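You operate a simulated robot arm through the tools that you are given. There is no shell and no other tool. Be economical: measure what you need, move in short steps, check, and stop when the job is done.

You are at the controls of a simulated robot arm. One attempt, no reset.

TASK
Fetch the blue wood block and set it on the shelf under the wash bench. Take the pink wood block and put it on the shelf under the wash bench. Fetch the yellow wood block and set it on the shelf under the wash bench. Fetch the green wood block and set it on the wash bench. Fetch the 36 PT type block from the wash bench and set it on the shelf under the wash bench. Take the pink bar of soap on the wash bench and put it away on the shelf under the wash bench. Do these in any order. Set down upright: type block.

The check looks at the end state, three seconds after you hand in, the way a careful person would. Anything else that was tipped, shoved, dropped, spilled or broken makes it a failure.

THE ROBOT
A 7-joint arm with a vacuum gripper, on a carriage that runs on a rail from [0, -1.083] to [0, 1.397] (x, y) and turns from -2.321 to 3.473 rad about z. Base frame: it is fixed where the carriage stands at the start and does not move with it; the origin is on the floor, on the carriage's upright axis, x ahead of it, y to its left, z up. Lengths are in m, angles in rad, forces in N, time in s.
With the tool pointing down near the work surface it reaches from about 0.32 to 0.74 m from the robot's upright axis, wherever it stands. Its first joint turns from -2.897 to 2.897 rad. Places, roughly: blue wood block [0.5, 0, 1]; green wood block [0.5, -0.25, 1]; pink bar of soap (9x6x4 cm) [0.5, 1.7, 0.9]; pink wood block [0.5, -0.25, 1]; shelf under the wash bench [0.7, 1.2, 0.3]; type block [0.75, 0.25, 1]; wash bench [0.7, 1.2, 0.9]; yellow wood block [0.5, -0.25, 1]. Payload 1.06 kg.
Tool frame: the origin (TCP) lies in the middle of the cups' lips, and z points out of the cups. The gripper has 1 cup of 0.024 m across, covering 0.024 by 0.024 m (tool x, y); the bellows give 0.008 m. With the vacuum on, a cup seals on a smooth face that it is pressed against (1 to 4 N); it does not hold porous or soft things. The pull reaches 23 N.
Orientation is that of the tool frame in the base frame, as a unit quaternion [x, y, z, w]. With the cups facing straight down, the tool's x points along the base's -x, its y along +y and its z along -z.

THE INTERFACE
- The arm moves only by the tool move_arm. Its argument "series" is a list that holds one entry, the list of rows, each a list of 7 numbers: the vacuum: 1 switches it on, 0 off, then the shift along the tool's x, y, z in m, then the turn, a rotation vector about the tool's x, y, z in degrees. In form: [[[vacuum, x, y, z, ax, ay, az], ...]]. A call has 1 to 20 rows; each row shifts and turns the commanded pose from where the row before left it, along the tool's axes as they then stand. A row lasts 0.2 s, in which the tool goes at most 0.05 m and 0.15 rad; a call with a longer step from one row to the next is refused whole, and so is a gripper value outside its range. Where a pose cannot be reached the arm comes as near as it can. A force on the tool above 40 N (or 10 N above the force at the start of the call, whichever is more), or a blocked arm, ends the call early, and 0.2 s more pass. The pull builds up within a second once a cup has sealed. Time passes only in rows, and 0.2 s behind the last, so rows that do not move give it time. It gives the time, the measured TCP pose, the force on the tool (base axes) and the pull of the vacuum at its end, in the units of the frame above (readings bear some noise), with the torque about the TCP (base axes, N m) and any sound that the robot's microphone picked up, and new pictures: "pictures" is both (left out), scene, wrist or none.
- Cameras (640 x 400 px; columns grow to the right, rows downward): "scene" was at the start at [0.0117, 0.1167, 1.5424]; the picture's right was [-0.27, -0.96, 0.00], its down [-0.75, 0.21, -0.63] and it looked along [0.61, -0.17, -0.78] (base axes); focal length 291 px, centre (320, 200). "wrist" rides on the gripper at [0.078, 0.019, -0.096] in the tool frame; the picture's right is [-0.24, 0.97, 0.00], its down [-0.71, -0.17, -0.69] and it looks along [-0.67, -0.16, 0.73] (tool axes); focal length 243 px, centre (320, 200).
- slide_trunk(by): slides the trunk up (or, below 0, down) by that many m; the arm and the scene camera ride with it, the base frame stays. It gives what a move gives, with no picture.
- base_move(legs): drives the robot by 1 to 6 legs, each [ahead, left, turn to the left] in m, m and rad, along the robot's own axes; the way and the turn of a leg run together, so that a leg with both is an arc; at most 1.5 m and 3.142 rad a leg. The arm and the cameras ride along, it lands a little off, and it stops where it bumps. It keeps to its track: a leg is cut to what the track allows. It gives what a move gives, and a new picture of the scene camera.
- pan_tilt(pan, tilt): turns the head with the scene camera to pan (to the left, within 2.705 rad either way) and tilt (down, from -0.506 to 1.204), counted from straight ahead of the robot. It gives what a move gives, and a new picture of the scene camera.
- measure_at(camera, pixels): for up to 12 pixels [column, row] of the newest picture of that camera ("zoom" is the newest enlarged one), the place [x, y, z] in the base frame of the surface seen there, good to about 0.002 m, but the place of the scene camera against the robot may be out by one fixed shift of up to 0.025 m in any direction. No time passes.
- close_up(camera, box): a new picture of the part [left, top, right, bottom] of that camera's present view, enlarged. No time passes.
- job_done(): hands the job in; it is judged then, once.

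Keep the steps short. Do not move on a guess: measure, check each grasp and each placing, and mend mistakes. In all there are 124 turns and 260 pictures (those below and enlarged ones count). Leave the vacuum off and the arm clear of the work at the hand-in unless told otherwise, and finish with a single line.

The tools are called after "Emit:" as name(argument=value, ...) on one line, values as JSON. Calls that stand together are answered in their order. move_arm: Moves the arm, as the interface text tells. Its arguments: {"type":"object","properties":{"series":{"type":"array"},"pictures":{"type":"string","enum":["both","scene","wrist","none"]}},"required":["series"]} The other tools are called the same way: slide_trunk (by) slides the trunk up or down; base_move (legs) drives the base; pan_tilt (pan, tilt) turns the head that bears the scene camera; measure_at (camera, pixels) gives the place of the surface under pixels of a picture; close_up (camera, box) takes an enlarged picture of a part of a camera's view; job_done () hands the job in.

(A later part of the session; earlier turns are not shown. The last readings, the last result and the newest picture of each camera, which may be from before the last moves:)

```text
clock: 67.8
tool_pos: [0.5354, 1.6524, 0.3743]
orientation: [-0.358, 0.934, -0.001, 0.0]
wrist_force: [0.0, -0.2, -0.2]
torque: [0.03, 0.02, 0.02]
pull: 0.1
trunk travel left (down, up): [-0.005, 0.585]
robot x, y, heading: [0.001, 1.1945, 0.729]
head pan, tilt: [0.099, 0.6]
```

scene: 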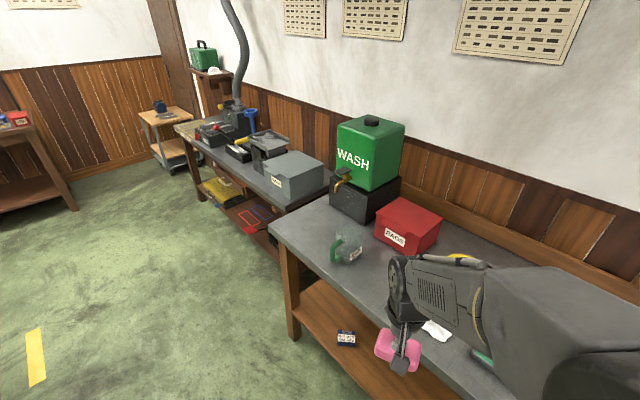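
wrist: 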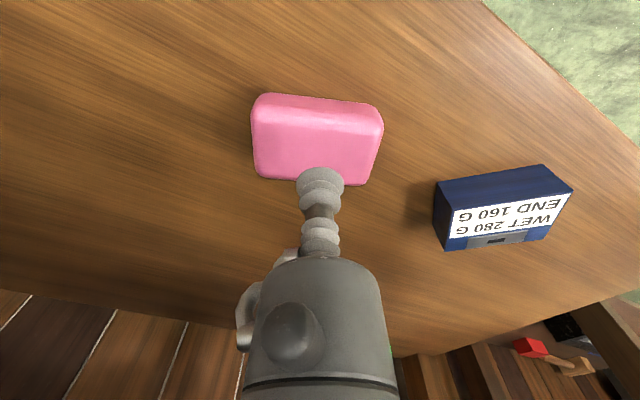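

Soap is placed well. I retract, raise arm and trunk, turn straight, and drive to y≈0.2 for the type block.

Emit:
move_arm(series=[[[0, 0.04, 0, 0, 0, 0, 0], [0, 0.04, 0, 0, 0, 0, 0], [0, 0.04, 0, 0, 0, 0, 0], [0, 0.04, 0, 0, 0, 0, 0], [0, 0.04, 0, 0, 0, 0, 0], [0, 0.04, 0, 0, 0, 0, 0], [0, 0.04, 0, 0, 0, 0, 0], [0, 0.04, 0, 0, 0, 0, 0], [0, 0.035, 0.03, 0, 0, 0, 0], [0, 0, 0.03, -0.035, 0, 0, 0], [0, 0, 0, -0.045, 0, 0, 0], [0, 0, 0, -0.045, 0, 0, 0], [0, 0, 0, -0.045, 0, 0, 0], [0, 0, 0, -0.045, 0, 0, 0], [0, 0, 0, 0, 0, 0, 0]]], pictures="none")

Emit:
slide_trunk(by=0.4)

Emit:
slide_trunk(by=0.17)

Emit:
base_move(legs=[[0, 0, -0.732], [0, -0.99, 0]])

Emit:
move_arm(series=[[[0, 0, 0, 0, 0, 0, 0]]], pictures="wrist")

```text
clock: 71.0
tool_pos: [0.2291, 1.4607, 0.5879]
orientation: [-0.358, 0.934, -0.001, 0.0]
wrist_force: [-0.9, -0.3, 0.1]
torque: [-0.02, -0.01, 0.02]
pull: 0.1
trunk travel left (down, up): [-0.005, 0.585]
robot x, y, heading: [-0.001, 1.1934, 0.732]
head pan, tilt: [0.099, 0.6]
```

```text
clock: 74.8
tool_pos: [0.2303, 1.4603, 0.9869]
orientation: [-0.358, 0.934, 0.001, 0.0]
wrist_force: [0.0, 0.4, -0.7]
torque: [0.02, 0.01, 0.01]
pull: 0.2
trunk travel left (down, up): [-0.405, 0.185]
robot x, y, heading: [0.0006, 1.195, 0.733]
head pan, tilt: [0.099, 0.6]
```

```text
clock: 76.7
tool_pos: [0.2298, 1.461, 1.1576]
orientation: [-0.358, 0.934, 0.0, 0.0]
wrist_force: [-0.9, 0.4, 0.2]
torque: [0.02, 0.01, -0.01]
pull: 0.2
trunk travel left (down, up): [-0.575, 0.015]
robot x, y, heading: [0.0021, 1.1982, 0.734]
head pan, tilt: [0.099, 0.6]
```

```text
clock: 83.9
tool_pos: [0.3494, 0.2436, 1.1566]
orientation: [-0.007, 1.0, 0.0, 0.001]
wrist_force: [-0.7, 0.8, 0.1]
torque: [0.01, 0.0, -0.02]
pull: 0.0
trunk travel left (down, up): [-0.575, 0.015]
robot x, y, heading: [-0.0022, 0.1933, 0.013]
head pan, tilt: [0.099, 0.6]
```

scene: 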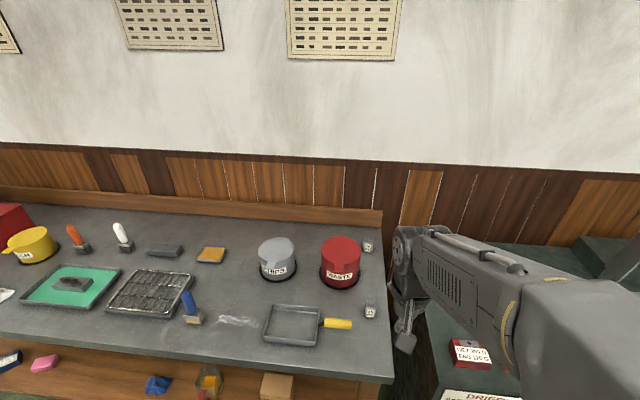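

```text
clock: 84.3
tool_pos: [0.347, 0.2424, 1.1582]
orientation: [-0.006, 1.0, 0.0, 0.0]
wrist_force: [-0.2, 0.4, 0.5]
torque: [0.0, -0.04, -0.03]
pull: 0.1
trunk travel left (down, up): [-0.575, 0.015]
robot x, y, heading: [0.0016, 0.195, 0.017]
head pan, tilt: [0.099, 0.6]
```

wrist: 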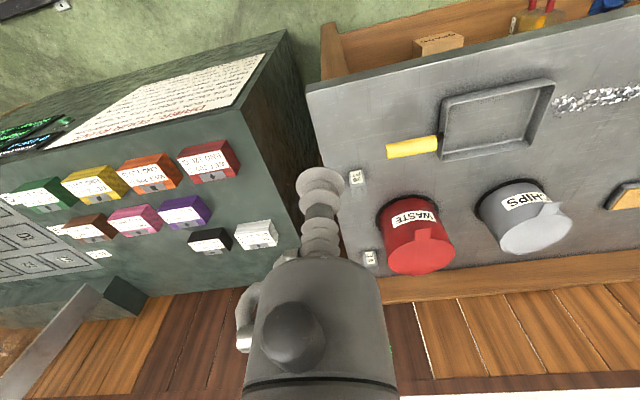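

I see the two type blocks at (357,178) and (369,258). I zoom on them and on the drier's sign.

Emit:
close_up(camera="wrist", box=[40, 50, 280, 160])

Emit:
close_up(camera="wrist", box=[310, 150, 400, 206])

```text
2.67 times, centred on (160, 105) of wrist
```

zoom: 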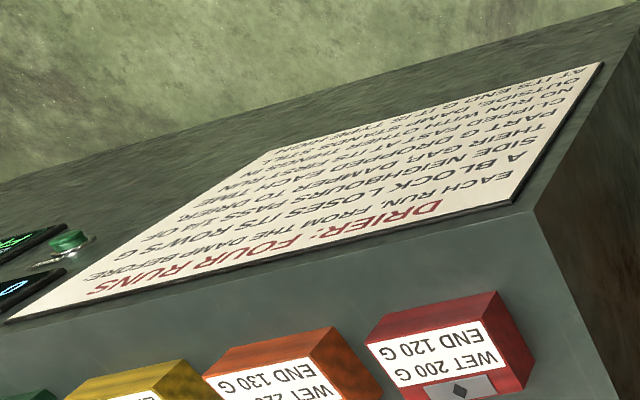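

```text
7.11 times, centred on (355, 178) of wrist
```

zoom: 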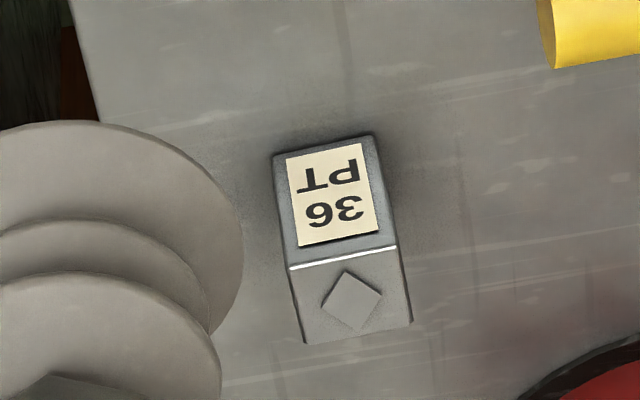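

The 36 PT type block has a labelled face and a face with a raised diamond. I measure its faces in this zoom.

Emit:
measure_at(camera="zoom", pixels=[[280, 160], [370, 140], [340, 195], [290, 260], [395, 240], [340, 250], [305, 335], [408, 315], [350, 298], [310, 290], [385, 290], [440, 200]])

```text
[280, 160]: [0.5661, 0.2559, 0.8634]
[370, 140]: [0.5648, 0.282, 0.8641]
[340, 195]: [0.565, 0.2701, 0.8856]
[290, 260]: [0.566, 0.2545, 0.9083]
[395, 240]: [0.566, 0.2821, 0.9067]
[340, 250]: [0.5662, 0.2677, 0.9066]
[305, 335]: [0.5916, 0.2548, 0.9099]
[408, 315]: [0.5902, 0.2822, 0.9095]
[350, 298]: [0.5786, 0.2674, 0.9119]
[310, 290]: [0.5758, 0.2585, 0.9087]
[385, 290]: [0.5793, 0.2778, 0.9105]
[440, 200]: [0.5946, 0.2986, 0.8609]
```

The type block stands x 0.565–0.592, y 0.254–0.282, top 0.9095 with a small raised diamond; label on the front. I move the cup 2 cm above its top centre (0.5785, 0.268).

Emit:
move_arm(series=[[[0, -0.0331, 0.0032, 0.0326, 0, 0, 0], [0, -0.0331, 0.0032, 0.0326, 0, 0, 0], [0, -0.0331, 0.0032, 0.0326, 0, 0, 0], [0, -0.0331, 0.0032, 0.0326, 0, 0, 0], [0, -0.0331, 0.0032, 0.0326, 0, 0, 0], [0, -0.0331, 0.0032, 0.0326, 0, 0, 0], [0, -0.0331, 0.0032, 0.0326, 0, 0, 0], [0, 0, 0, 0, 0, 0, 0], [0, 0, 0, 0, 0, 0, 0]]], pictures="wrist")

Emit:
measure_at(camera="wrist", pixels=[[315, 120], [320, 130]])

```text
clock: 86.3
tool_pos: [0.581, 0.2698, 0.9286]
orientation: [-0.007, 1.0, 0.001, 0.0]
wrist_force: [0.1, -0.2, -0.4]
torque: [-0.02, 0.0, 0.02]
pull: 0.0
trunk travel left (down, up): [-0.575, 0.015]
robot x, y, heading: [0.0013, 0.1931, 0.01]
head pan, tilt: [0.099, 0.6]
```

wrist: 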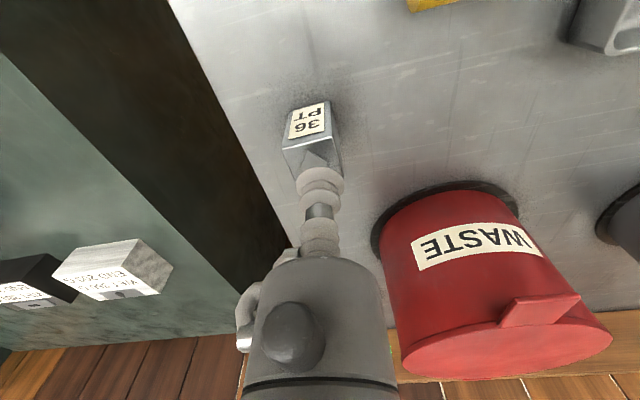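

```text
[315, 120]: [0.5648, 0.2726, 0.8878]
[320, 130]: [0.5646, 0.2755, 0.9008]
```

I zoom to check the block against the cup precisely.

Emit:
close_up(camera="wrist", box=[270, 90, 370, 210])

Emit:
measure_at(camera="wrist", pixels=[[285, 148], [334, 136], [310, 142], [288, 170], [340, 163], [292, 175]])

```text
3.33 times, centred on (320, 150) of wrist
```

zoom: 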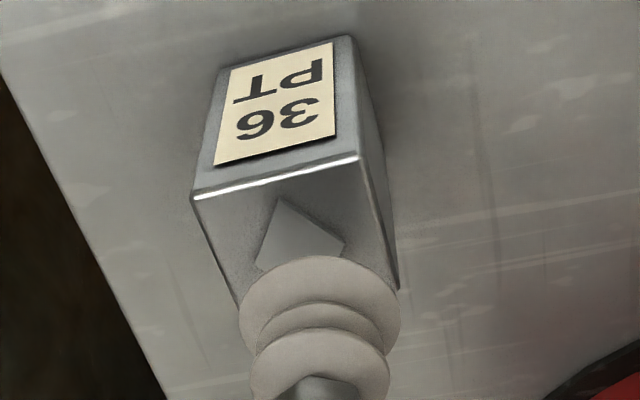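

```text
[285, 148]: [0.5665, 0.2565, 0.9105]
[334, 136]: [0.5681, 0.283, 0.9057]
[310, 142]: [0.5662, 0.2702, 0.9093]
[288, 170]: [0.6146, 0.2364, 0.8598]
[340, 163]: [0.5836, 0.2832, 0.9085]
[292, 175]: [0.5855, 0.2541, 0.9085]
```

Centred within about 1–2 mm. I press down with vacuum to z≈0.906.

Emit:
move_arm(series=[[[1, 0, 0, 0.012, 0, 0, 0], [1, 0, 0, 0.006, 0, 0, 0], [1, 0, 0, 0.003, 0, 0, 0], [1, 0, 0, 0.002, 0, 0, 0], [1, 0, 0, 0, 0, 0, 0], [1, 0, 0, 0, 0, 0, 0], [1, 0, 0, 0, 0, 0, 0], [1, 0, 0, 0, 0, 0, 0]]], pictures="wrist")

```text
clock: 88.1
tool_pos: [0.5775, 0.2691, 0.9046]
orientation: [-0.007, 1.0, -0.001, -0.001]
wrist_force: [4.3, 4.6, 13.0]
torque: [0.01, 0.0, 0.01]
pull: 22.9
trunk travel left (down, up): [-0.575, 0.015]
robot x, y, heading: [-0.0016, 0.1982, 0.011]
head pan, tilt: [0.099, 0.6]
```

wrist: 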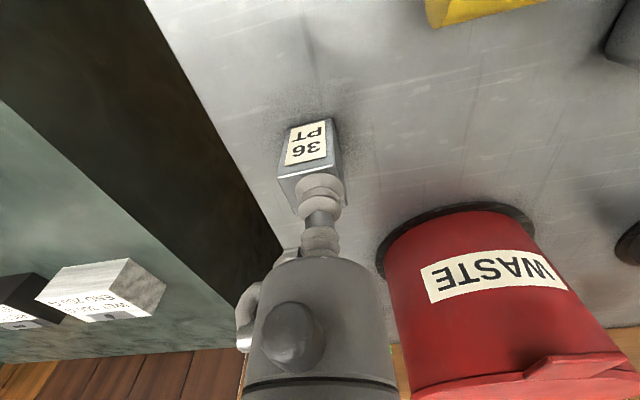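

Sealed on the top (22.9 N). I lift straight up 0.2 m and retract 0.23 m.

Emit:
move_arm(series=[[[1, 0, 0, -0.005, 0, 0, 0], [1, 0, 0, -0.01, 0, 0, 0], [1, 0, 0, -0.02, 0, 0, 0], [1, 0, 0, -0.04, 0, 0, 0], [1, 0, 0, -0.04, 0, 0, 0], [1, 0, 0, -0.045, 0, 0, 0], [1, 0, 0, -0.045, 0, 0, 0], [1, 0.04, 0, 0, 0, 0, 0], [1, 0.04, 0, 0, 0, 0, 0], [1, 0.04, 0, 0, 0, 0, 0], [1, 0.04, 0, 0, 0, 0, 0], [1, 0.04, 0, 0, 0, 0, 0], [1, 0.03, 0, 0, 0, 0, 0], [1, 0, 0, 0, 0, 0, 0]]], pictures="wrist")

```text
clock: 91.1
tool_pos: [0.3495, 0.2646, 1.11]
orientation: [-0.007, 1.0, -0.001, -0.001]
wrist_force: [-0.6, 0.5, -4.3]
torque: [0.02, -0.01, 0.01]
pull: 22.8
trunk travel left (down, up): [-0.575, 0.015]
robot x, y, heading: [-0.0017, 0.1931, 0.017]
head pan, tilt: [0.099, 0.6]
```

wrist: 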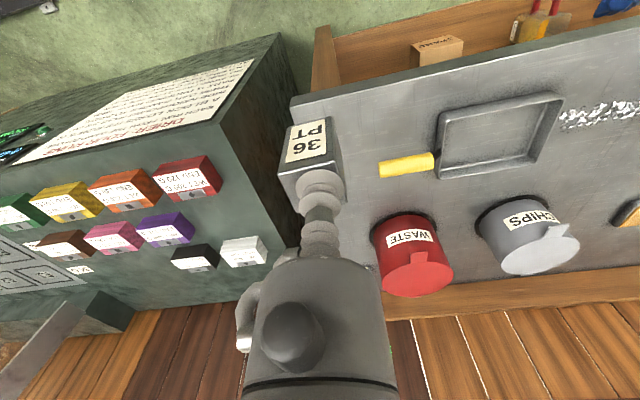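

Held upright (about 0.4 kg). I drive to y≈1.073, turn to heading 0.732 and lower the trunk.

Emit:
base_move(legs=[[0, 0.88, 0], [0, 0, 0.717]])

Emit:
slide_trunk(by=-0.4)

Emit:
slide_trunk(by=-0.17)

Emit:
move_arm(series=[[[1, 0, -0.03, 0.03, 0, 0, 0], [1, 0, -0.035, 0.03, 0, 0, 0], [1, 0, 0, 0.045, 0, 0, 0], [1, 0, 0, 0.03, 0, 0, 0], [1, 0, 0, 0, 0, 0, 0]]], pictures="wrist")

```text
clock: 97.6
tool_pos: [0.2253, 1.3409, 1.1097]
orientation: [-0.346, 0.938, 0.0, 0.001]
wrist_force: [0.9, 0.0, -3.8]
torque: [0.01, 0.03, -0.02]
pull: 22.9
trunk travel left (down, up): [-0.575, 0.015]
robot x, y, heading: [-0.002, 1.0597, 0.705]
head pan, tilt: [0.099, 0.6]
```

scene: 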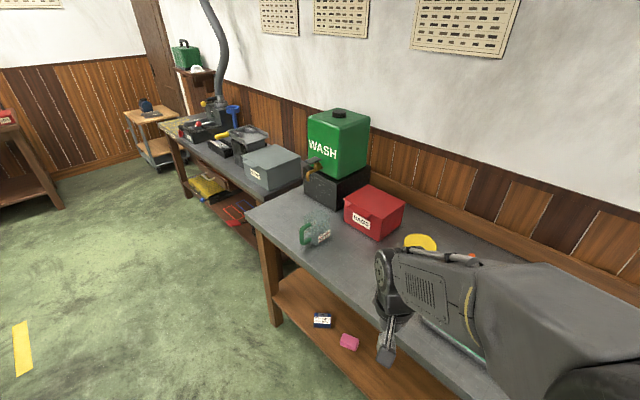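

```text
clock: 101.4
tool_pos: [0.2251, 1.34, 0.7092]
orientation: [-0.346, 0.938, 0.0, 0.0]
wrist_force: [-0.3, -0.6, -3.6]
torque: [-0.01, 0.01, 0.0]
pull: 22.2
trunk travel left (down, up): [-0.175, 0.415]
robot x, y, heading: [-0.0021, 1.0639, 0.707]
head pan, tilt: [0.099, 0.6]
```

```text
clock: 103.3
tool_pos: [0.2255, 1.3404, 0.5394]
orientation: [-0.347, 0.938, 0.0, -0.001]
wrist_force: [0.0, -0.1, -4.4]
torque: [-0.01, 0.04, -0.02]
pull: 23.2
trunk travel left (down, up): [-0.005, 0.585]
robot x, y, heading: [0.0012, 1.0619, 0.706]
head pan, tilt: [0.099, 0.6]
```

```text
clock: 104.5
tool_pos: [0.2675, 1.29, 0.4029]
orientation: [-0.346, 0.938, 0.0, 0.0]
wrist_force: [-0.6, -0.6, -4.0]
torque: [-0.02, -0.01, -0.02]
pull: 22.8
trunk travel left (down, up): [-0.005, 0.585]
robot x, y, heading: [0.001, 1.062, 0.705]
head pan, tilt: [0.099, 0.6]
```

wrist: 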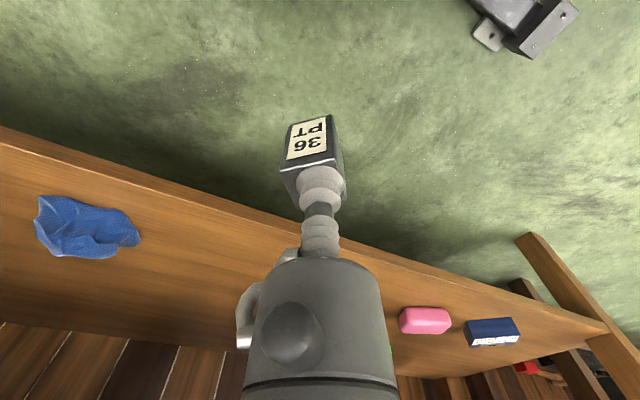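

Block bottom is ~5 cm above the shelf height. I reach in 0.37 m with 2 cm sideways.

Emit:
move_arm(series=[[[1, -0.04, 0, 0, 0, 0, 0], [1, -0.04, 0, 0, 0, 0, 0], [1, -0.04, 0, 0, 0, 0, 0], [1, -0.04, 0, 0, 0, 0, 0], [1, -0.04, 0.01, 0, 0, 0, 0], [1, -0.04, 0.01, 0, 0, 0, 0], [1, -0.04, 0, 0, 0, 0, 0], [1, -0.04, 0, 0, 0, 0, 0], [1, -0.03, 0, 0, 0, 0, 0], [1, -0.02, 0, 0, 0, 0, 0], [1, 0, 0, 0, 0, 0, 0]]], pictures="wrist")

```text
clock: 106.9
tool_pos: [0.5375, 1.5478, 0.404]
orientation: [-0.347, 0.938, 0.0, -0.001]
wrist_force: [-0.6, 0.2, -4.3]
torque: [0.01, 0.03, 0.0]
pull: 23.1
trunk travel left (down, up): [-0.005, 0.585]
robot x, y, heading: [-0.0028, 1.065, 0.7]
head pan, tilt: [0.099, 0.6]
```

wrist: 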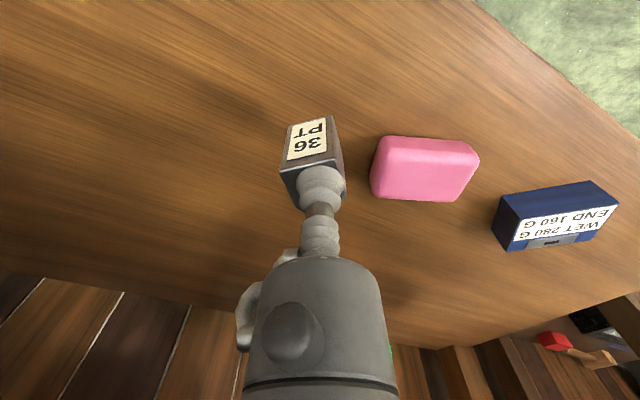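

Good spot beside the soap. I lower 5.5 cm, slowly at the end.

Emit:
move_arm(series=[[[1, 0, 0, 0.03, 0, 0, 0], [1, 0, 0, 0.014, 0, 0, 0], [1, 0, 0, 0.004, 0, 0, 0], [1, 0, 0, 0.003, 0, 0, 0], [1, 0, 0, 0.002, 0, 0, 0], [1, 0, 0, 0.001, 0, 0, 0], [1, 0, 0, 0, 0, 0, 0]]], pictures="none")

```text
clock: 108.5
tool_pos: [0.5374, 1.5457, 0.3509]
orientation: [-0.346, 0.938, 0.0, 0.0]
wrist_force: [-1.0, 0.2, 1.2]
torque: [-0.06, 0.04, -0.01]
pull: 23.2
trunk travel left (down, up): [-0.005, 0.585]
robot x, y, heading: [0.0001, 1.0644, 0.705]
head pan, tilt: [0.099, 0.6]
```

Force went from −4.3 to +1.2: just touching. One more mm, then release and rise straight.

Emit:
move_arm(series=[[[1, 0, 0, 0.0007, 0, 0, 0], [0, 0, 0, 0, 0, 0, 0], [0, 0, 0, 0, 0, 0, 0], [0, 0, 0, 0, 0, 0, 0], [0, 0, 0, 0, 0, 0, 0], [0, 0, 0, -0.005, 0, 0, 0], [0, 0, 0, -0.015, 0, 0, 0], [0, 0, 0, -0.025, 0, 0, 0], [0, 0, 0, 0, 0, 0, 0]]], pictures="wrist")

```text
clock: 110.5
tool_pos: [0.5352, 1.5453, 0.3961]
orientation: [-0.346, 0.938, 0.0, 0.0]
wrist_force: [-0.2, -0.1, 0.3]
torque: [0.01, -0.01, -0.05]
pull: 0.0
trunk travel left (down, up): [-0.005, 0.585]
robot x, y, heading: [0.0005, 1.0645, 0.706]
head pan, tilt: [0.099, 0.6]
```

wrist: 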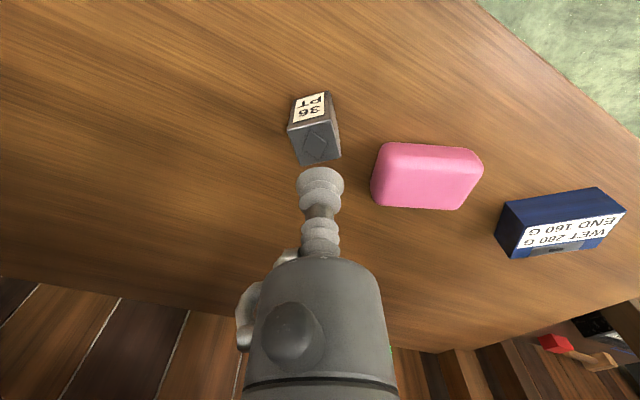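

The type block stands upright. I retract, raise, turn straight and drive to y≈−0.24 for the pink block.

Emit:
move_arm(series=[[[0, 0.04, 0, 0, 0, 0, 0], [0, 0.04, 0, 0, 0, 0, 0], [0, 0.04, 0, 0, 0, 0, 0], [0, 0.04, 0, 0, 0, 0, 0], [0, 0.04, 0, 0, 0, 0, 0], [0, 0.04, 0, 0, 0, 0, 0], [0, 0.04, 0, 0, 0, 0, 0], [0, 0.04, 0, 0, 0, 0, 0], [0, 0.04, 0, 0, 0, 0, 0], [0, 0.01, 0, -0.02, 0, 0, 0], [0, 0, 0, -0.045, 0, 0, 0], [0, 0, 0, -0.045, 0, 0, 0], [0, 0, 0, -0.045, 0, 0, 0], [0, 0, 0, -0.045, 0, 0, 0], [0, 0, 0, 0, 0, 0, 0]]], pictures="none")

Emit:
slide_trunk(by=0.4)

Emit:
slide_trunk(by=0.17)

Emit:
base_move(legs=[[0, 0, -0.706], [0, -1.3, 0]])

Emit:
move_arm(series=[[[0, 0, 0, 0, 0, 0, 0]]], pictures="wrist")

```text
clock: 113.7
tool_pos: [0.2543, 1.3056, 0.5959]
orientation: [-0.346, 0.938, 0.0, 0.0]
wrist_force: [0.4, 0.4, -0.6]
torque: [-0.01, 0.01, -0.02]
pull: 0.1
trunk travel left (down, up): [-0.005, 0.585]
robot x, y, heading: [-0.0001, 1.0616, 0.704]
head pan, tilt: [0.099, 0.6]
```

```text
clock: 117.5
tool_pos: [0.2542, 1.3052, 0.9958]
orientation: [-0.346, 0.938, 0.0, 0.0]
wrist_force: [-0.3, 0.0, 0.2]
torque: [0.01, -0.01, -0.04]
pull: 0.0
trunk travel left (down, up): [-0.405, 0.185]
robot x, y, heading: [0.0039, 1.0604, 0.708]
head pan, tilt: [0.099, 0.6]
```

```text
clock: 119.5
tool_pos: [0.2524, 1.3054, 1.1649]
orientation: [-0.346, 0.938, 0.0, 0.0]
wrist_force: [0.4, 0.6, 0.2]
torque: [-0.02, -0.01, 0.0]
pull: 0.0
trunk travel left (down, up): [-0.575, 0.015]
robot x, y, heading: [0.0008, 1.0653, 0.708]
head pan, tilt: [0.099, 0.6]
```

```text
clock: 127.9
tool_pos: [0.3502, -0.2222, 1.1653]
orientation: [-0.006, 1.0, 0.0, 0.0]
wrist_force: [0.9, -0.5, -0.6]
torque: [0.0, -0.02, -0.01]
pull: 0.0
trunk travel left (down, up): [-0.575, 0.015]
robot x, y, heading: [-0.0008, -0.2452, 0.01]
head pan, tilt: [0.099, 0.6]
```

scene: 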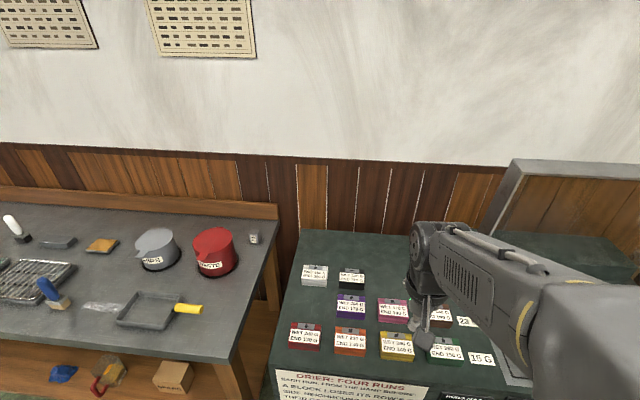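

```text
clock: 128.3
tool_pos: [0.3508, -0.2213, 1.1647]
orientation: [-0.006, 1.0, 0.0, 0.0]
wrist_force: [0.2, 0.3, 0.1]
torque: [0.05, -0.01, 0.02]
pull: 0.1
trunk travel left (down, up): [-0.575, 0.015]
robot x, y, heading: [0.0011, -0.2451, 0.011]
head pan, tilt: [0.099, 0.6]
```

wrist: 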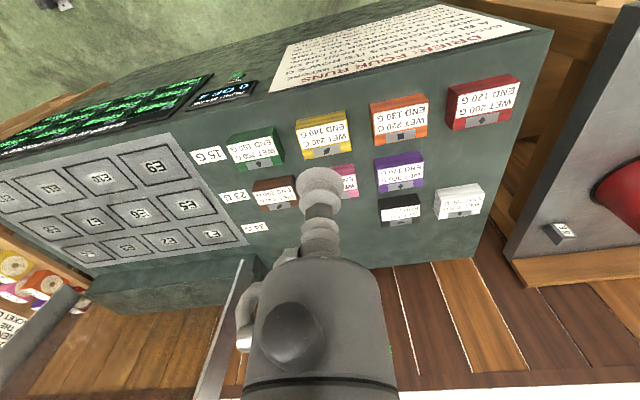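

I zoom in on the pink, yellow and green blocks to measure their label centres.

Emit:
close_up(camera="wrist", box=[180, 90, 380, 215])

```text
3.20 times, centred on (280, 152) of wrist
```

zoom: 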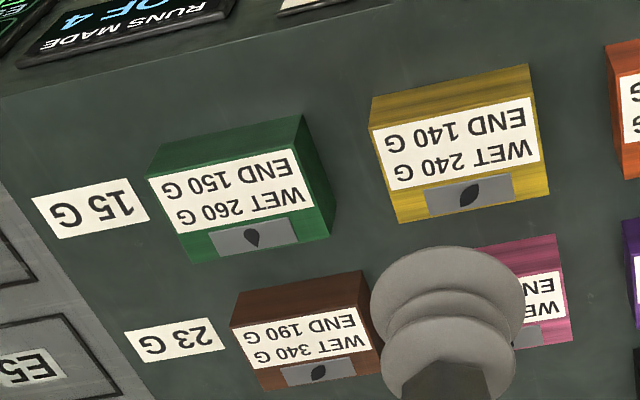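

Emit:
measure_at(camera="zoom", pixels=[[368, 130], [532, 97], [548, 190], [402, 220], [460, 145], [150, 180], [302, 145], [325, 232], [195, 258], [232, 190], [562, 262], [570, 335]])

```text
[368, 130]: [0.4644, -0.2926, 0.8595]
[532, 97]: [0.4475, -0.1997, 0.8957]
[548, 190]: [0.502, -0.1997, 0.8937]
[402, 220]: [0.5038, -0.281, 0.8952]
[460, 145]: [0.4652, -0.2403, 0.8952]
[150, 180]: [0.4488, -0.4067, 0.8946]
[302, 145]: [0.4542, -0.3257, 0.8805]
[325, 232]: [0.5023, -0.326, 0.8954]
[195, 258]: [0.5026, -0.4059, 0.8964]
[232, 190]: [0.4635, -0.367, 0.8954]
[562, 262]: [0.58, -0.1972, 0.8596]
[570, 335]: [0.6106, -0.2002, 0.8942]
```

Pink's grasp point ≈ (0.579, −0.2405), yellow's (0.468, −0.2405), green's (0.468, −0.366). I go 2 cm above pink.

Emit:
move_arm(series=[[[0, -0.0285, -0.0027, 0.0313, 0, 0, 0], [0, -0.0285, -0.0027, 0.0313, 0, 0, 0], [0, -0.0285, -0.0027, 0.0313, 0, 0, 0], [0, -0.0285, -0.0027, 0.0313, 0, 0, 0], [0, -0.0285, -0.0027, 0.0313, 0, 0, 0], [0, -0.0285, -0.0027, 0.0313, 0, 0, 0], [0, -0.0285, -0.0027, 0.0313, 0, 0, 0], [0, -0.0285, -0.0027, 0.0313, 0, 0, 0], [0, 0, 0, 0, 0, 0, 0]]], pictures="wrist")

```text
clock: 130.3
tool_pos: [0.5804, -0.2419, 0.9108]
orientation: [-0.007, 1.0, 0.0, 0.001]
wrist_force: [-0.2, -0.2, 0.6]
torque: [0.02, 0.03, 0.01]
pull: 0.0
trunk travel left (down, up): [-0.575, 0.015]
robot x, y, heading: [0.0012, -0.2433, 0.013]
head pan, tilt: [0.099, 0.6]
```

wrist: 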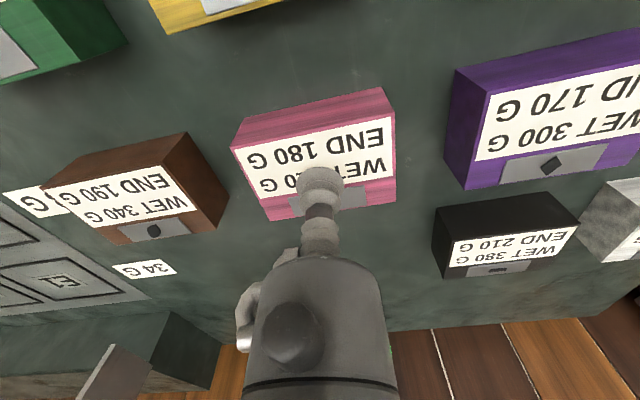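

The cup is over the pink label as with blue. I press with vacuum and wait.

Emit:
move_arm(series=[[[1, 0, 0, 0.011, 0, 0, 0], [1, 0, 0, 0.005, 0, 0, 0], [1, 0, 0, 0.003, 0, 0, 0], [1, 0, 0, 0.002, 0, 0, 0], [1, 0, 0, 0, 0, 0, 0], [1, 0, 0, 0, 0, 0, 0], [1, 0, 0, 0, 0, 0, 0], [1, 0, 0, 0, 0, 0, 0]]], pictures="none")

```text
clock: 132.1
tool_pos: [0.5778, -0.2415, 0.8923]
orientation: [-0.006, 1.0, 0.001, 0.0]
wrist_force: [6.1, 1.4, 13.3]
torque: [-0.02, -0.02, 0.02]
pull: 23.1
trunk travel left (down, up): [-0.575, 0.015]
robot x, y, heading: [-0.0027, -0.2478, 0.01]
head pan, tilt: [0.099, 0.6]
```

Sealed (23 N). I lift 0.2 m and retract 0.23 m.

Emit:
move_arm(series=[[[1, 0, 0, -0.005, 0, 0, 0], [1, 0, 0, -0.01, 0, 0, 0], [1, 0, 0, -0.02, 0, 0, 0], [1, 0, 0, -0.04, 0, 0, 0], [1, 0, 0, -0.04, 0, 0, 0], [1, 0, 0, -0.045, 0, 0, 0], [1, 0, 0, -0.045, 0, 0, 0], [1, 0.04, 0, 0, 0, 0, 0], [1, 0.04, 0, 0, 0, 0, 0], [1, 0.04, 0, 0, 0, 0, 0], [1, 0.04, 0, 0, 0, 0, 0], [1, 0.04, 0, 0, 0, 0, 0], [1, 0.03, 0, 0, 0, 0, 0], [1, 0, 0, 0, 0, 0, 0]]], pictures="wrist")

```text
clock: 135.1
tool_pos: [0.3466, -0.2424, 1.099]
orientation: [-0.006, 1.0, 0.0, 0.0]
wrist_force: [-0.3, 0.0, -1.1]
torque: [-0.01, -0.07, 0.0]
pull: 23.3
trunk travel left (down, up): [-0.575, 0.015]
robot x, y, heading: [0.0013, -0.2461, 0.015]
head pan, tilt: [0.099, 0.6]
```

wrist: 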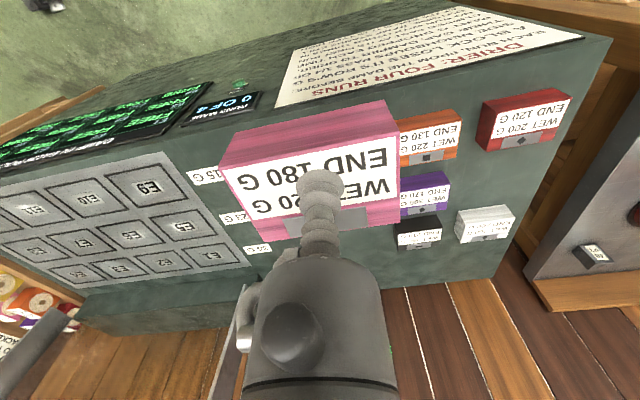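

Pink is held level. I drive to y≈0.97, turn to ≈0.73 and lower the trunk.

Emit:
base_move(legs=[[0, 1.22, 0], [0, 0, 0.72]])

Emit:
slide_trunk(by=-0.4)

Emit:
slide_trunk(by=-0.17)

Emit:
move_arm(series=[[[1, 0, 0, 0.045, 0, 0, 0], [1, 0, 0, 0.045, 0, 0, 0], [1, 0, 0, 0.045, 0, 0, 0], [1, 0, 0, 0.01, 0, 0, 0], [1, 0, 0, 0, 0, 0, 0]]], pictures="wrist")

```text
clock: 143.2
tool_pos: [0.2566, 1.2097, 1.0984]
orientation: [-0.362, 0.932, 0.0, 0.0]
wrist_force: [0.0, 1.3, -2.3]
torque: [-0.01, 0.01, 0.0]
pull: 22.8
trunk travel left (down, up): [-0.575, 0.015]
robot x, y, heading: [0.0019, 0.9757, 0.745]
head pan, tilt: [0.099, 0.6]
```

scene: 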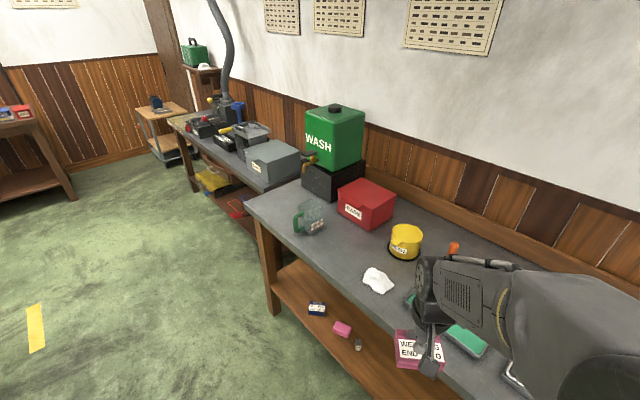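

```text
clock: 147.0
tool_pos: [0.2583, 1.211, 0.6983]
orientation: [-0.362, 0.932, 0.0, 0.0]
wrist_force: [0.1, 0.1, -1.5]
torque: [0.01, -0.01, 0.03]
pull: 22.8
trunk travel left (down, up): [-0.175, 0.415]
robot x, y, heading: [-0.0007, 0.9757, 0.742]
head pan, tilt: [0.099, 0.6]
```

```text
clock: 148.9
tool_pos: [0.2571, 1.2096, 0.5278]
orientation: [-0.361, 0.932, 0.0, 0.0]
wrist_force: [0.9, 0.2, -1.1]
torque: [0.01, -0.01, 0.0]
pull: 22.9
trunk travel left (down, up): [-0.005, 0.585]
robot x, y, heading: [-0.003, 0.9754, 0.744]
head pan, tilt: [0.099, 0.6]
```

```text
clock: 150.1
tool_pos: [0.2576, 1.2094, 0.3832]
orientation: [-0.361, 0.932, 0.0, 0.0]
wrist_force: [0.2, -0.9, -1.6]
torque: [0.0, 0.02, -0.02]
pull: 22.5
trunk travel left (down, up): [-0.005, 0.585]
robot x, y, heading: [0.0042, 0.9724, 0.743]
head pan, tilt: [0.099, 0.6]
```

wrist: 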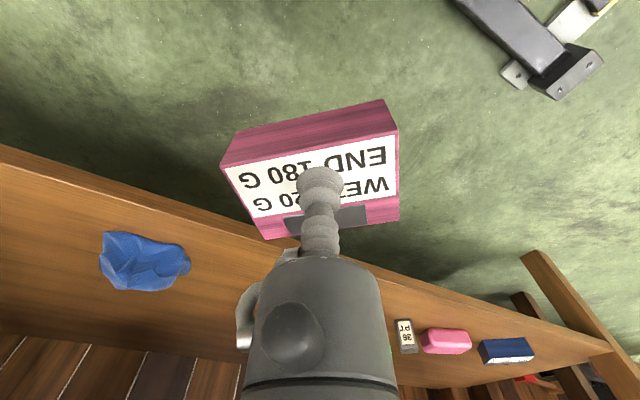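

I reach in 0.36 m with 1.5 cm sideways away from the type block, keeping TCP at 0.383.

Emit:
move_arm(series=[[[1, -0.04, -0.005, 0, 0, 0, 0], [1, -0.04, -0.005, 0, 0, 0, 0], [1, -0.04, -0.005, 0, 0, 0, 0], [1, -0.04, 0, 0, 0, 0, 0], [1, -0.04, 0, 0, 0, 0, 0], [1, -0.04, 0, 0, 0, 0, 0], [1, -0.04, 0, 0, 0, 0, 0], [1, -0.04, 0, 0, 0, 0, 0], [1, -0.04, 0, 0, 0, 0, 0], [1, 0, 0, 0, 0, 0, 0]]], pictures="wrist")

```text
clock: 152.3
tool_pos: [0.5312, 1.4417, 0.3818]
orientation: [-0.362, 0.932, 0.0, -0.001]
wrist_force: [0.5, 0.0, -1.0]
torque: [0.03, -0.04, 0.02]
pull: 22.9
trunk travel left (down, up): [-0.005, 0.585]
robot x, y, heading: [0.0034, 0.9747, 0.739]
head pan, tilt: [0.099, 0.6]
```

wrist: 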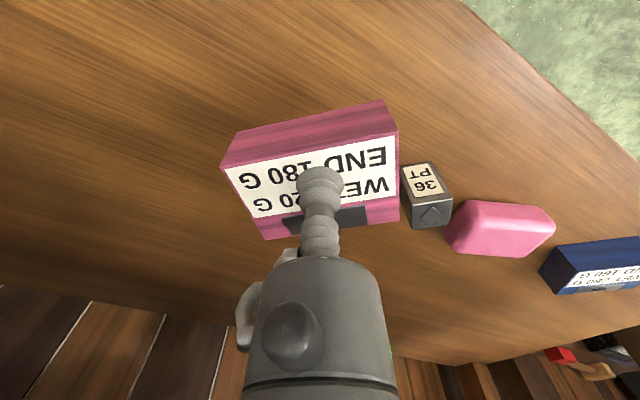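

The gap to the type block looks small; I shift 2.5 cm more to −y tool, then lower 4.5 cm.

Emit:
move_arm(series=[[[1, 0, -0.013, 0, 0, 0, 0], [1, 0, -0.012, 0, 0, 0, 0], [1, 0, 0, 0.02, 0, 0, 0], [1, 0, 0, 0.015, 0, 0, 0], [1, 0, 0, 0.005, 0, 0, 0], [1, 0, 0, 0.003, 0, 0, 0], [1, 0, 0, 0.002, 0, 0, 0], [1, 0, 0, 0.001, 0, 0, 0], [1, 0, 0, 0, 0, 0, 0]]], pictures="wrist")

```text
clock: 154.3
tool_pos: [0.5503, 1.424, 0.337]
orientation: [-0.362, 0.932, 0.0, 0.001]
wrist_force: [0.4, -0.5, -0.8]
torque: [-0.02, -0.04, 0.04]
pull: 23.3
trunk travel left (down, up): [-0.005, 0.585]
robot x, y, heading: [-0.0022, 0.9745, 0.746]
head pan, tilt: [0.099, 0.6]
```

wrist: 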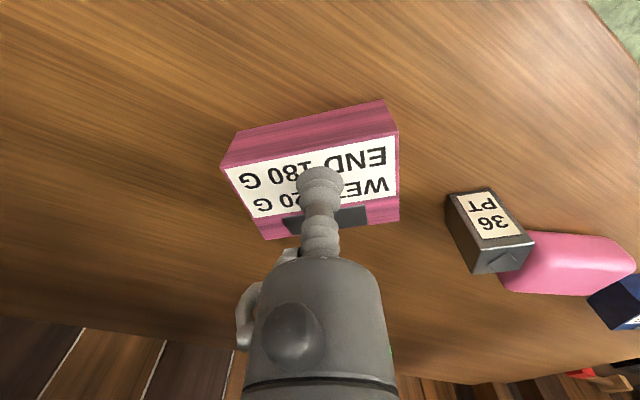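

Clear gap; not yet touching (−0.8 N). I go 2–3 mm further.

Emit:
move_arm(series=[[[1, 0, 0, 0.001, 0, 0, 0], [1, 0, 0, 0.001, 0, 0, 0], [1, 0, 0, 0.001, 0, 0, 0], [1, 0, 0, 0, 0, 0, 0]]], pictures="none")

```text
clock: 155.3
tool_pos: [0.5497, 1.4231, 0.3347]
orientation: [-0.361, 0.933, 0.0, 0.0]
wrist_force: [-2.6, -0.6, 5.8]
torque: [0.01, 0.03, 0.0]
pull: 22.4
trunk travel left (down, up): [-0.005, 0.585]
robot x, y, heading: [0.0013, 0.9729, 0.74]
head pan, tilt: [0.099, 0.6]
```

Touching (5.8 N). I release, wait and rise.

Emit:
move_arm(series=[[[0, 0, 0, 0, 0, 0, 0], [0, 0, 0, 0, 0, 0, 0], [0, 0, 0, 0, 0, 0, 0], [0, 0, 0, 0, 0, 0, 0], [0, 0, 0, -0.005, 0, 0, 0], [0, 0, 0, -0.015, 0, 0, 0], [0, 0, 0, -0.03, 0, 0, 0], [0, 0, 0, 0, 0, 0, 0]]], pictures="wrist")

```text
clock: 157.1
tool_pos: [0.5506, 1.4239, 0.3853]
orientation: [-0.362, 0.932, 0.0, -0.001]
wrist_force: [-0.5, -0.4, 0.2]
torque: [-0.02, 0.01, -0.02]
pull: 0.0
trunk travel left (down, up): [-0.005, 0.585]
robot x, y, heading: [0.0002, 0.9773, 0.74]
head pan, tilt: [0.099, 0.6]
```

wrist: 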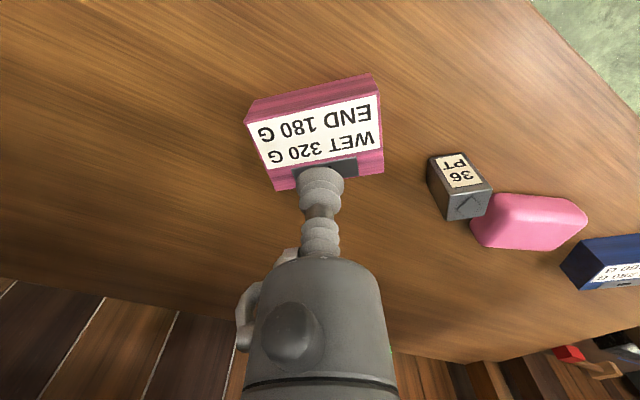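

Pink is on the shelf. I retract, raise, and drive back to the drier for yellow.

Emit:
move_arm(series=[[[0, 0.04, 0, 0, 0, 0, 0], [0, 0.04, 0, 0, 0, 0, 0], [0, 0.04, 0, 0, 0, 0, 0], [0, 0.04, 0, 0, 0, 0, 0], [0, 0.04, 0, 0, 0, 0, 0], [0, 0.04, 0, 0, 0, 0, 0], [0, 0.04, 0, 0, 0, 0, 0], [0, 0.04, 0, 0, 0, 0, 0], [0, 0.04, 0.02, 0, 0, 0, 0], [0, 0, 0.02, -0.04, 0, 0, 0], [0, 0, 0, -0.045, 0, 0, 0], [0, 0, 0, -0.045, 0, 0, 0], [0, 0, 0, -0.045, 0, 0, 0], [0, 0, 0, -0.045, 0, 0, 0], [0, 0, 0, 0, 0, 0, 0]]], pictures="none")

Emit:
slide_trunk(by=0.4)

Emit:
slide_trunk(by=0.17)

Emit:
base_move(legs=[[0, 0, -0.742], [0, -1.22, 0]])

Emit:
move_arm(series=[[[0, 0, 0, 0, 0, 0, 0]]], pictures="wrist")

```text
clock: 160.3
tool_pos: [0.2582, 1.2111, 0.6046]
orientation: [-0.362, 0.932, -0.001, 0.0]
wrist_force: [-0.9, -0.1, 0.3]
torque: [0.0, -0.01, 0.01]
pull: 0.0
trunk travel left (down, up): [-0.005, 0.585]
robot x, y, heading: [-0.002, 0.977, 0.739]
head pan, tilt: [0.099, 0.6]
```

```text
clock: 164.2
tool_pos: [0.257, 1.2108, 1.005]
orientation: [-0.361, 0.933, 0.0, 0.001]
wrist_force: [-0.6, 0.2, -0.5]
torque: [0.0, 0.01, 0.01]
pull: 0.1
trunk travel left (down, up): [-0.405, 0.185]
robot x, y, heading: [-0.0006, 0.9761, 0.737]
head pan, tilt: [0.099, 0.6]
```

```text
clock: 166.1
tool_pos: [0.2579, 1.2107, 1.1731]
orientation: [-0.361, 0.933, 0.0, -0.001]
wrist_force: [-1.4, -0.7, -0.2]
torque: [-0.01, -0.02, -0.02]
pull: 0.1
trunk travel left (down, up): [-0.575, 0.015]
robot x, y, heading: [0.0045, 0.9749, 0.738]
head pan, tilt: [0.099, 0.6]
```

```text
clock: 174.2
tool_pos: [0.3508, -0.2443, 1.1732]
orientation: [0.01, 1.0, 0.0, 0.0]
wrist_force: [0.3, 0.7, -0.8]
torque: [-0.01, -0.03, -0.03]
pull: 0.0
trunk travel left (down, up): [-0.575, 0.015]
robot x, y, heading: [-0.0014, -0.2397, -0.02]
head pan, tilt: [0.099, 0.6]
```

scene: 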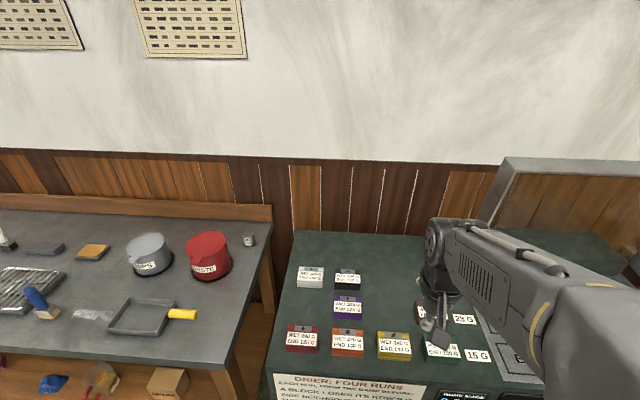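

```text
clock: 174.6
tool_pos: [0.3493, -0.2452, 1.1732]
orientation: [0.01, 1.0, 0.0, -0.001]
wrist_force: [0.3, 0.5, -0.4]
torque: [0.01, 0.01, 0.01]
pull: 0.2
trunk travel left (down, up): [-0.575, 0.015]
robot x, y, heading: [-0.0001, -0.2397, -0.022]
head pan, tilt: [0.099, 0.6]
```

wrist: 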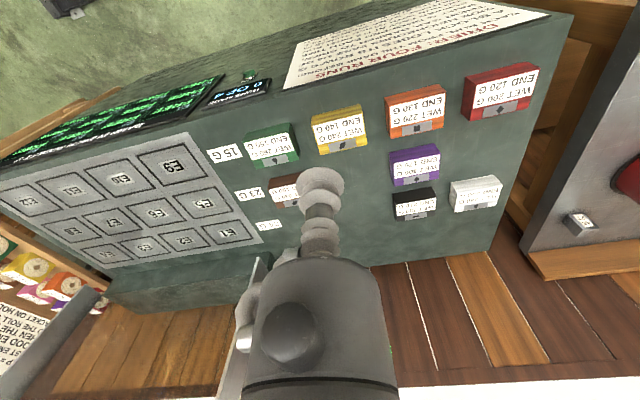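

Yellow grasp point is (0.468, −0.2405). I go 2 cm above it.

Emit:
move_arm(series=[[[0, -0.0197, 0.0011, 0.0433, 0, 0, 0], [0, -0.0197, 0.0011, 0.0433, 0, 0, 0], [0, -0.0197, 0.0011, 0.0433, 0, 0, 0], [0, -0.0197, 0.0011, 0.0433, 0, 0, 0], [0, -0.0197, 0.0011, 0.0433, 0, 0, 0], [0, -0.0197, 0.0011, 0.0433, 0, 0, 0], [0, 0, 0, 0, 0, 0, 0], [0, 0, 0, 0, 0, 0, 0]]], pictures="wrist")

```text
clock: 176.4
tool_pos: [0.4702, -0.241, 0.9155]
orientation: [0.01, 1.0, 0.0, 0.0]
wrist_force: [-0.5, 0.6, -0.4]
torque: [-0.03, 0.0, 0.0]
pull: 0.0
trunk travel left (down, up): [-0.575, 0.015]
robot x, y, heading: [0.0011, -0.2366, -0.018]
head pan, tilt: [0.099, 0.6]
```

wrist: 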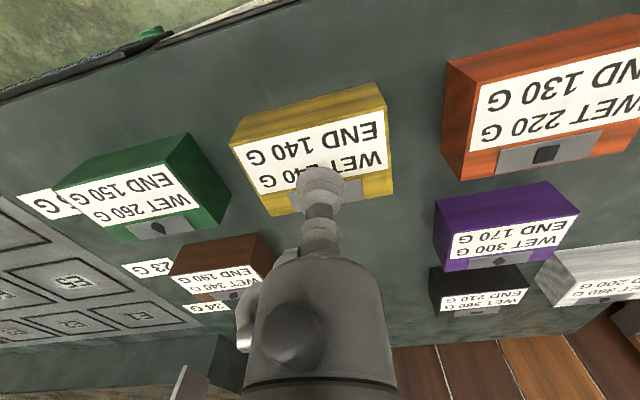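

On target. I press with vacuum.

Emit:
move_arm(series=[[[1, 0.001, 0, 0.014, 0, 0, 0], [1, 0, 0, 0.005, 0, 0, 0], [1, 0, 0, 0.003, 0, 0, 0], [1, 0, 0, 0.002, 0, 0, 0], [1, 0, 0, 0, 0, 0, 0], [1, 0, 0, 0, 0, 0, 0], [1, 0, 0, 0, 0, 0, 0], [1, 0, 0, 0, 0, 0, 0]]], pictures="none")

```text
clock: 178.2
tool_pos: [0.4672, -0.2395, 0.8897]
orientation: [0.01, 1.0, 0.0, 0.0]
wrist_force: [5.3, -1.5, 10.5]
torque: [0.0, 0.07, -0.01]
pull: 23.1
trunk travel left (down, up): [-0.575, 0.015]
robot x, y, heading: [-0.0003, -0.238, -0.018]
head pan, tilt: [0.099, 0.6]
```

Sealed. Lift 0.21 m, retract 0.118 m.

Emit:
move_arm(series=[[[1, 0, 0, -0.005, 0, 0, 0], [1, 0, 0, -0.01, 0, 0, 0], [1, 0, 0, -0.02, 0, 0, 0], [1, 0, 0, -0.04, 0, 0, 0], [1, 0, 0, -0.04, 0, 0, 0], [1, 0, 0, -0.045, 0, 0, 0], [1, 0, 0, -0.05, 0, 0, 0], [1, 0.04, 0, 0, 0, 0, 0], [1, 0.04, 0, 0, 0, 0, 0], [1, 0.038, 0, 0, 0, 0, 0], [1, 0, 0, 0, 0, 0, 0]]], pictures="wrist")

Emit:
base_move(legs=[[0, 1.05, 0], [0, 0, 0.75]])

Emit:
slide_trunk(by=-0.4)

Emit:
slide_trunk(by=-0.17)

Emit:
move_arm(series=[[[1, 0, 0, 0.045, 0, 0, 0], [1, 0, 0, 0.045, 0, 0, 0], [1, 0, 0, 0.045, 0, 0, 0], [1, 0, 0, 0.01, 0, 0, 0], [1, 0, 0, 0, 0, 0, 0]]], pictures="wrist")

```text
clock: 180.6
tool_pos: [0.3474, -0.2368, 1.0985]
orientation: [0.009, 1.0, 0.0, 0.0]
wrist_force: [0.1, 0.1, -0.4]
torque: [0.03, 0.04, -0.01]
pull: 22.8
trunk travel left (down, up): [-0.575, 0.015]
robot x, y, heading: [0.0045, -0.2371, -0.022]
head pan, tilt: [0.099, 0.6]
```

wrist: 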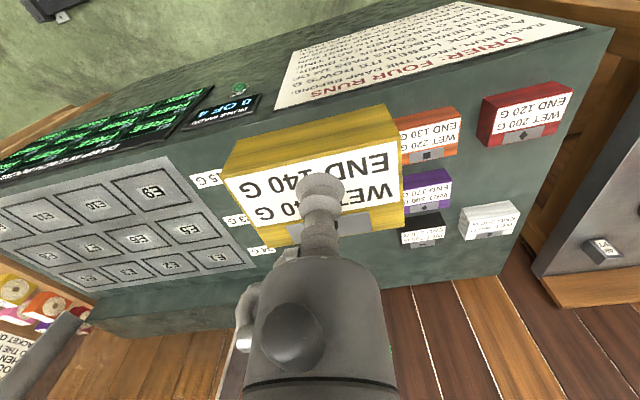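

```text
clock: 187.8
tool_pos: [0.259, 1.0108, 1.0999]
orientation: [-0.347, 0.938, 0.0, 0.001]
wrist_force: [0.2, 0.7, -1.2]
torque: [0.02, 0.0, -0.03]
pull: 23.7
trunk travel left (down, up): [-0.575, 0.015]
robot x, y, heading: [-0.0006, 0.7828, 0.709]
head pan, tilt: [0.099, 0.6]
```

scene: 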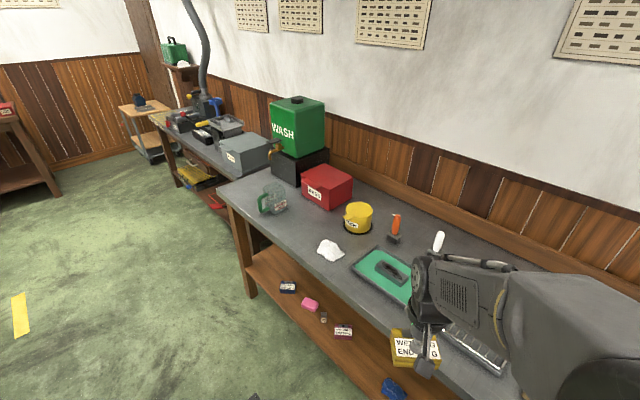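

```text
clock: 191.6
tool_pos: [0.2588, 1.01, 0.6991]
orientation: [-0.348, 0.938, 0.001, 0.0]
wrist_force: [-0.5, 0.5, -1.4]
torque: [-0.03, 0.01, 0.01]
pull: 23.1
trunk travel left (down, up): [-0.175, 0.415]
robot x, y, heading: [0.0032, 0.7798, 0.709]
head pan, tilt: [0.099, 0.6]
```

```text
clock: 193.5
tool_pos: [0.2593, 1.0091, 0.5296]
orientation: [-0.348, 0.937, -0.002, 0.0]
wrist_force: [0.6, -0.4, -0.8]
torque: [-0.01, 0.02, 0.01]
pull: 23.0
trunk travel left (down, up): [-0.005, 0.585]
robot x, y, heading: [-0.0006, 0.778, 0.713]
head pan, tilt: [0.099, 0.6]
```

```text
clock: 194.7
tool_pos: [0.2588, 1.0096, 0.3838]
orientation: [-0.347, 0.938, 0.0, 0.001]
wrist_force: [0.0, 0.4, -2.0]
torque: [0.03, -0.02, 0.0]
pull: 22.7
trunk travel left (down, up): [-0.005, 0.585]
robot x, y, heading: [0.0012, 0.7785, 0.714]
head pan, tilt: [0.099, 0.6]
```

wrist: 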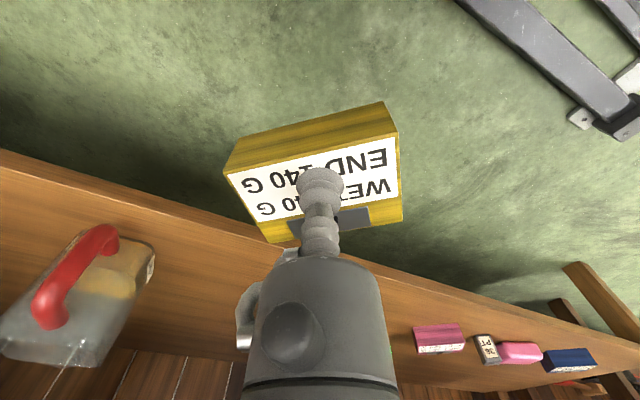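

The base landed short (y 0.7785), which would bring the block close to the blue cloth. I move 7 cm further along the rail.

Emit:
base_move(legs=[[0.0457, 0.053, 0]])

Emit:
move_arm(series=[[[1, 0, 0, 0, 0, 0, 0]]], pictures="wrist")

```text
clock: 195.8
tool_pos: [0.2587, 1.078, 0.386]
orientation: [-0.348, 0.938, -0.001, 0.0]
wrist_force: [-0.2, 0.8, -2.1]
torque: [-0.01, 0.0, -0.02]
pull: 22.6
trunk travel left (down, up): [-0.005, 0.585]
robot x, y, heading: [-0.0036, 0.847, 0.709]
head pan, tilt: [0.099, 0.6]
```

scene: 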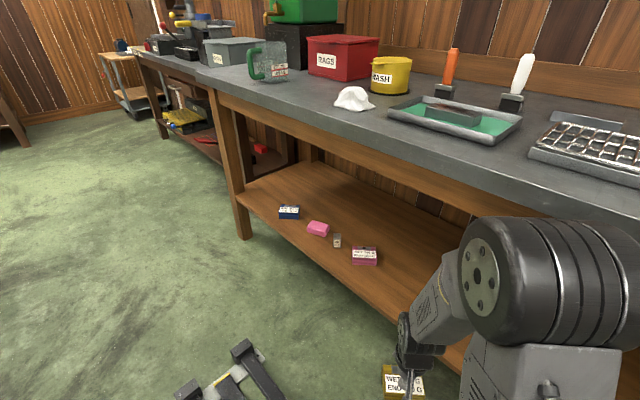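

```text
clock: 196.2
tool_pos: [0.257, 1.0795, 0.385]
orientation: [-0.347, 0.938, 0.0, -0.001]
wrist_force: [0.1, -0.1, -1.9]
torque: [0.0, 0.02, -0.01]
pull: 22.7
trunk travel left (down, up): [-0.005, 0.585]
robot x, y, heading: [0.002, 0.8462, 0.704]
head pan, tilt: [0.099, 0.6]
```

wrist: 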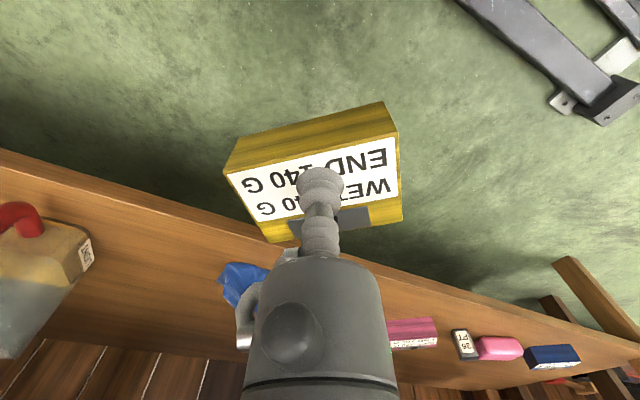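

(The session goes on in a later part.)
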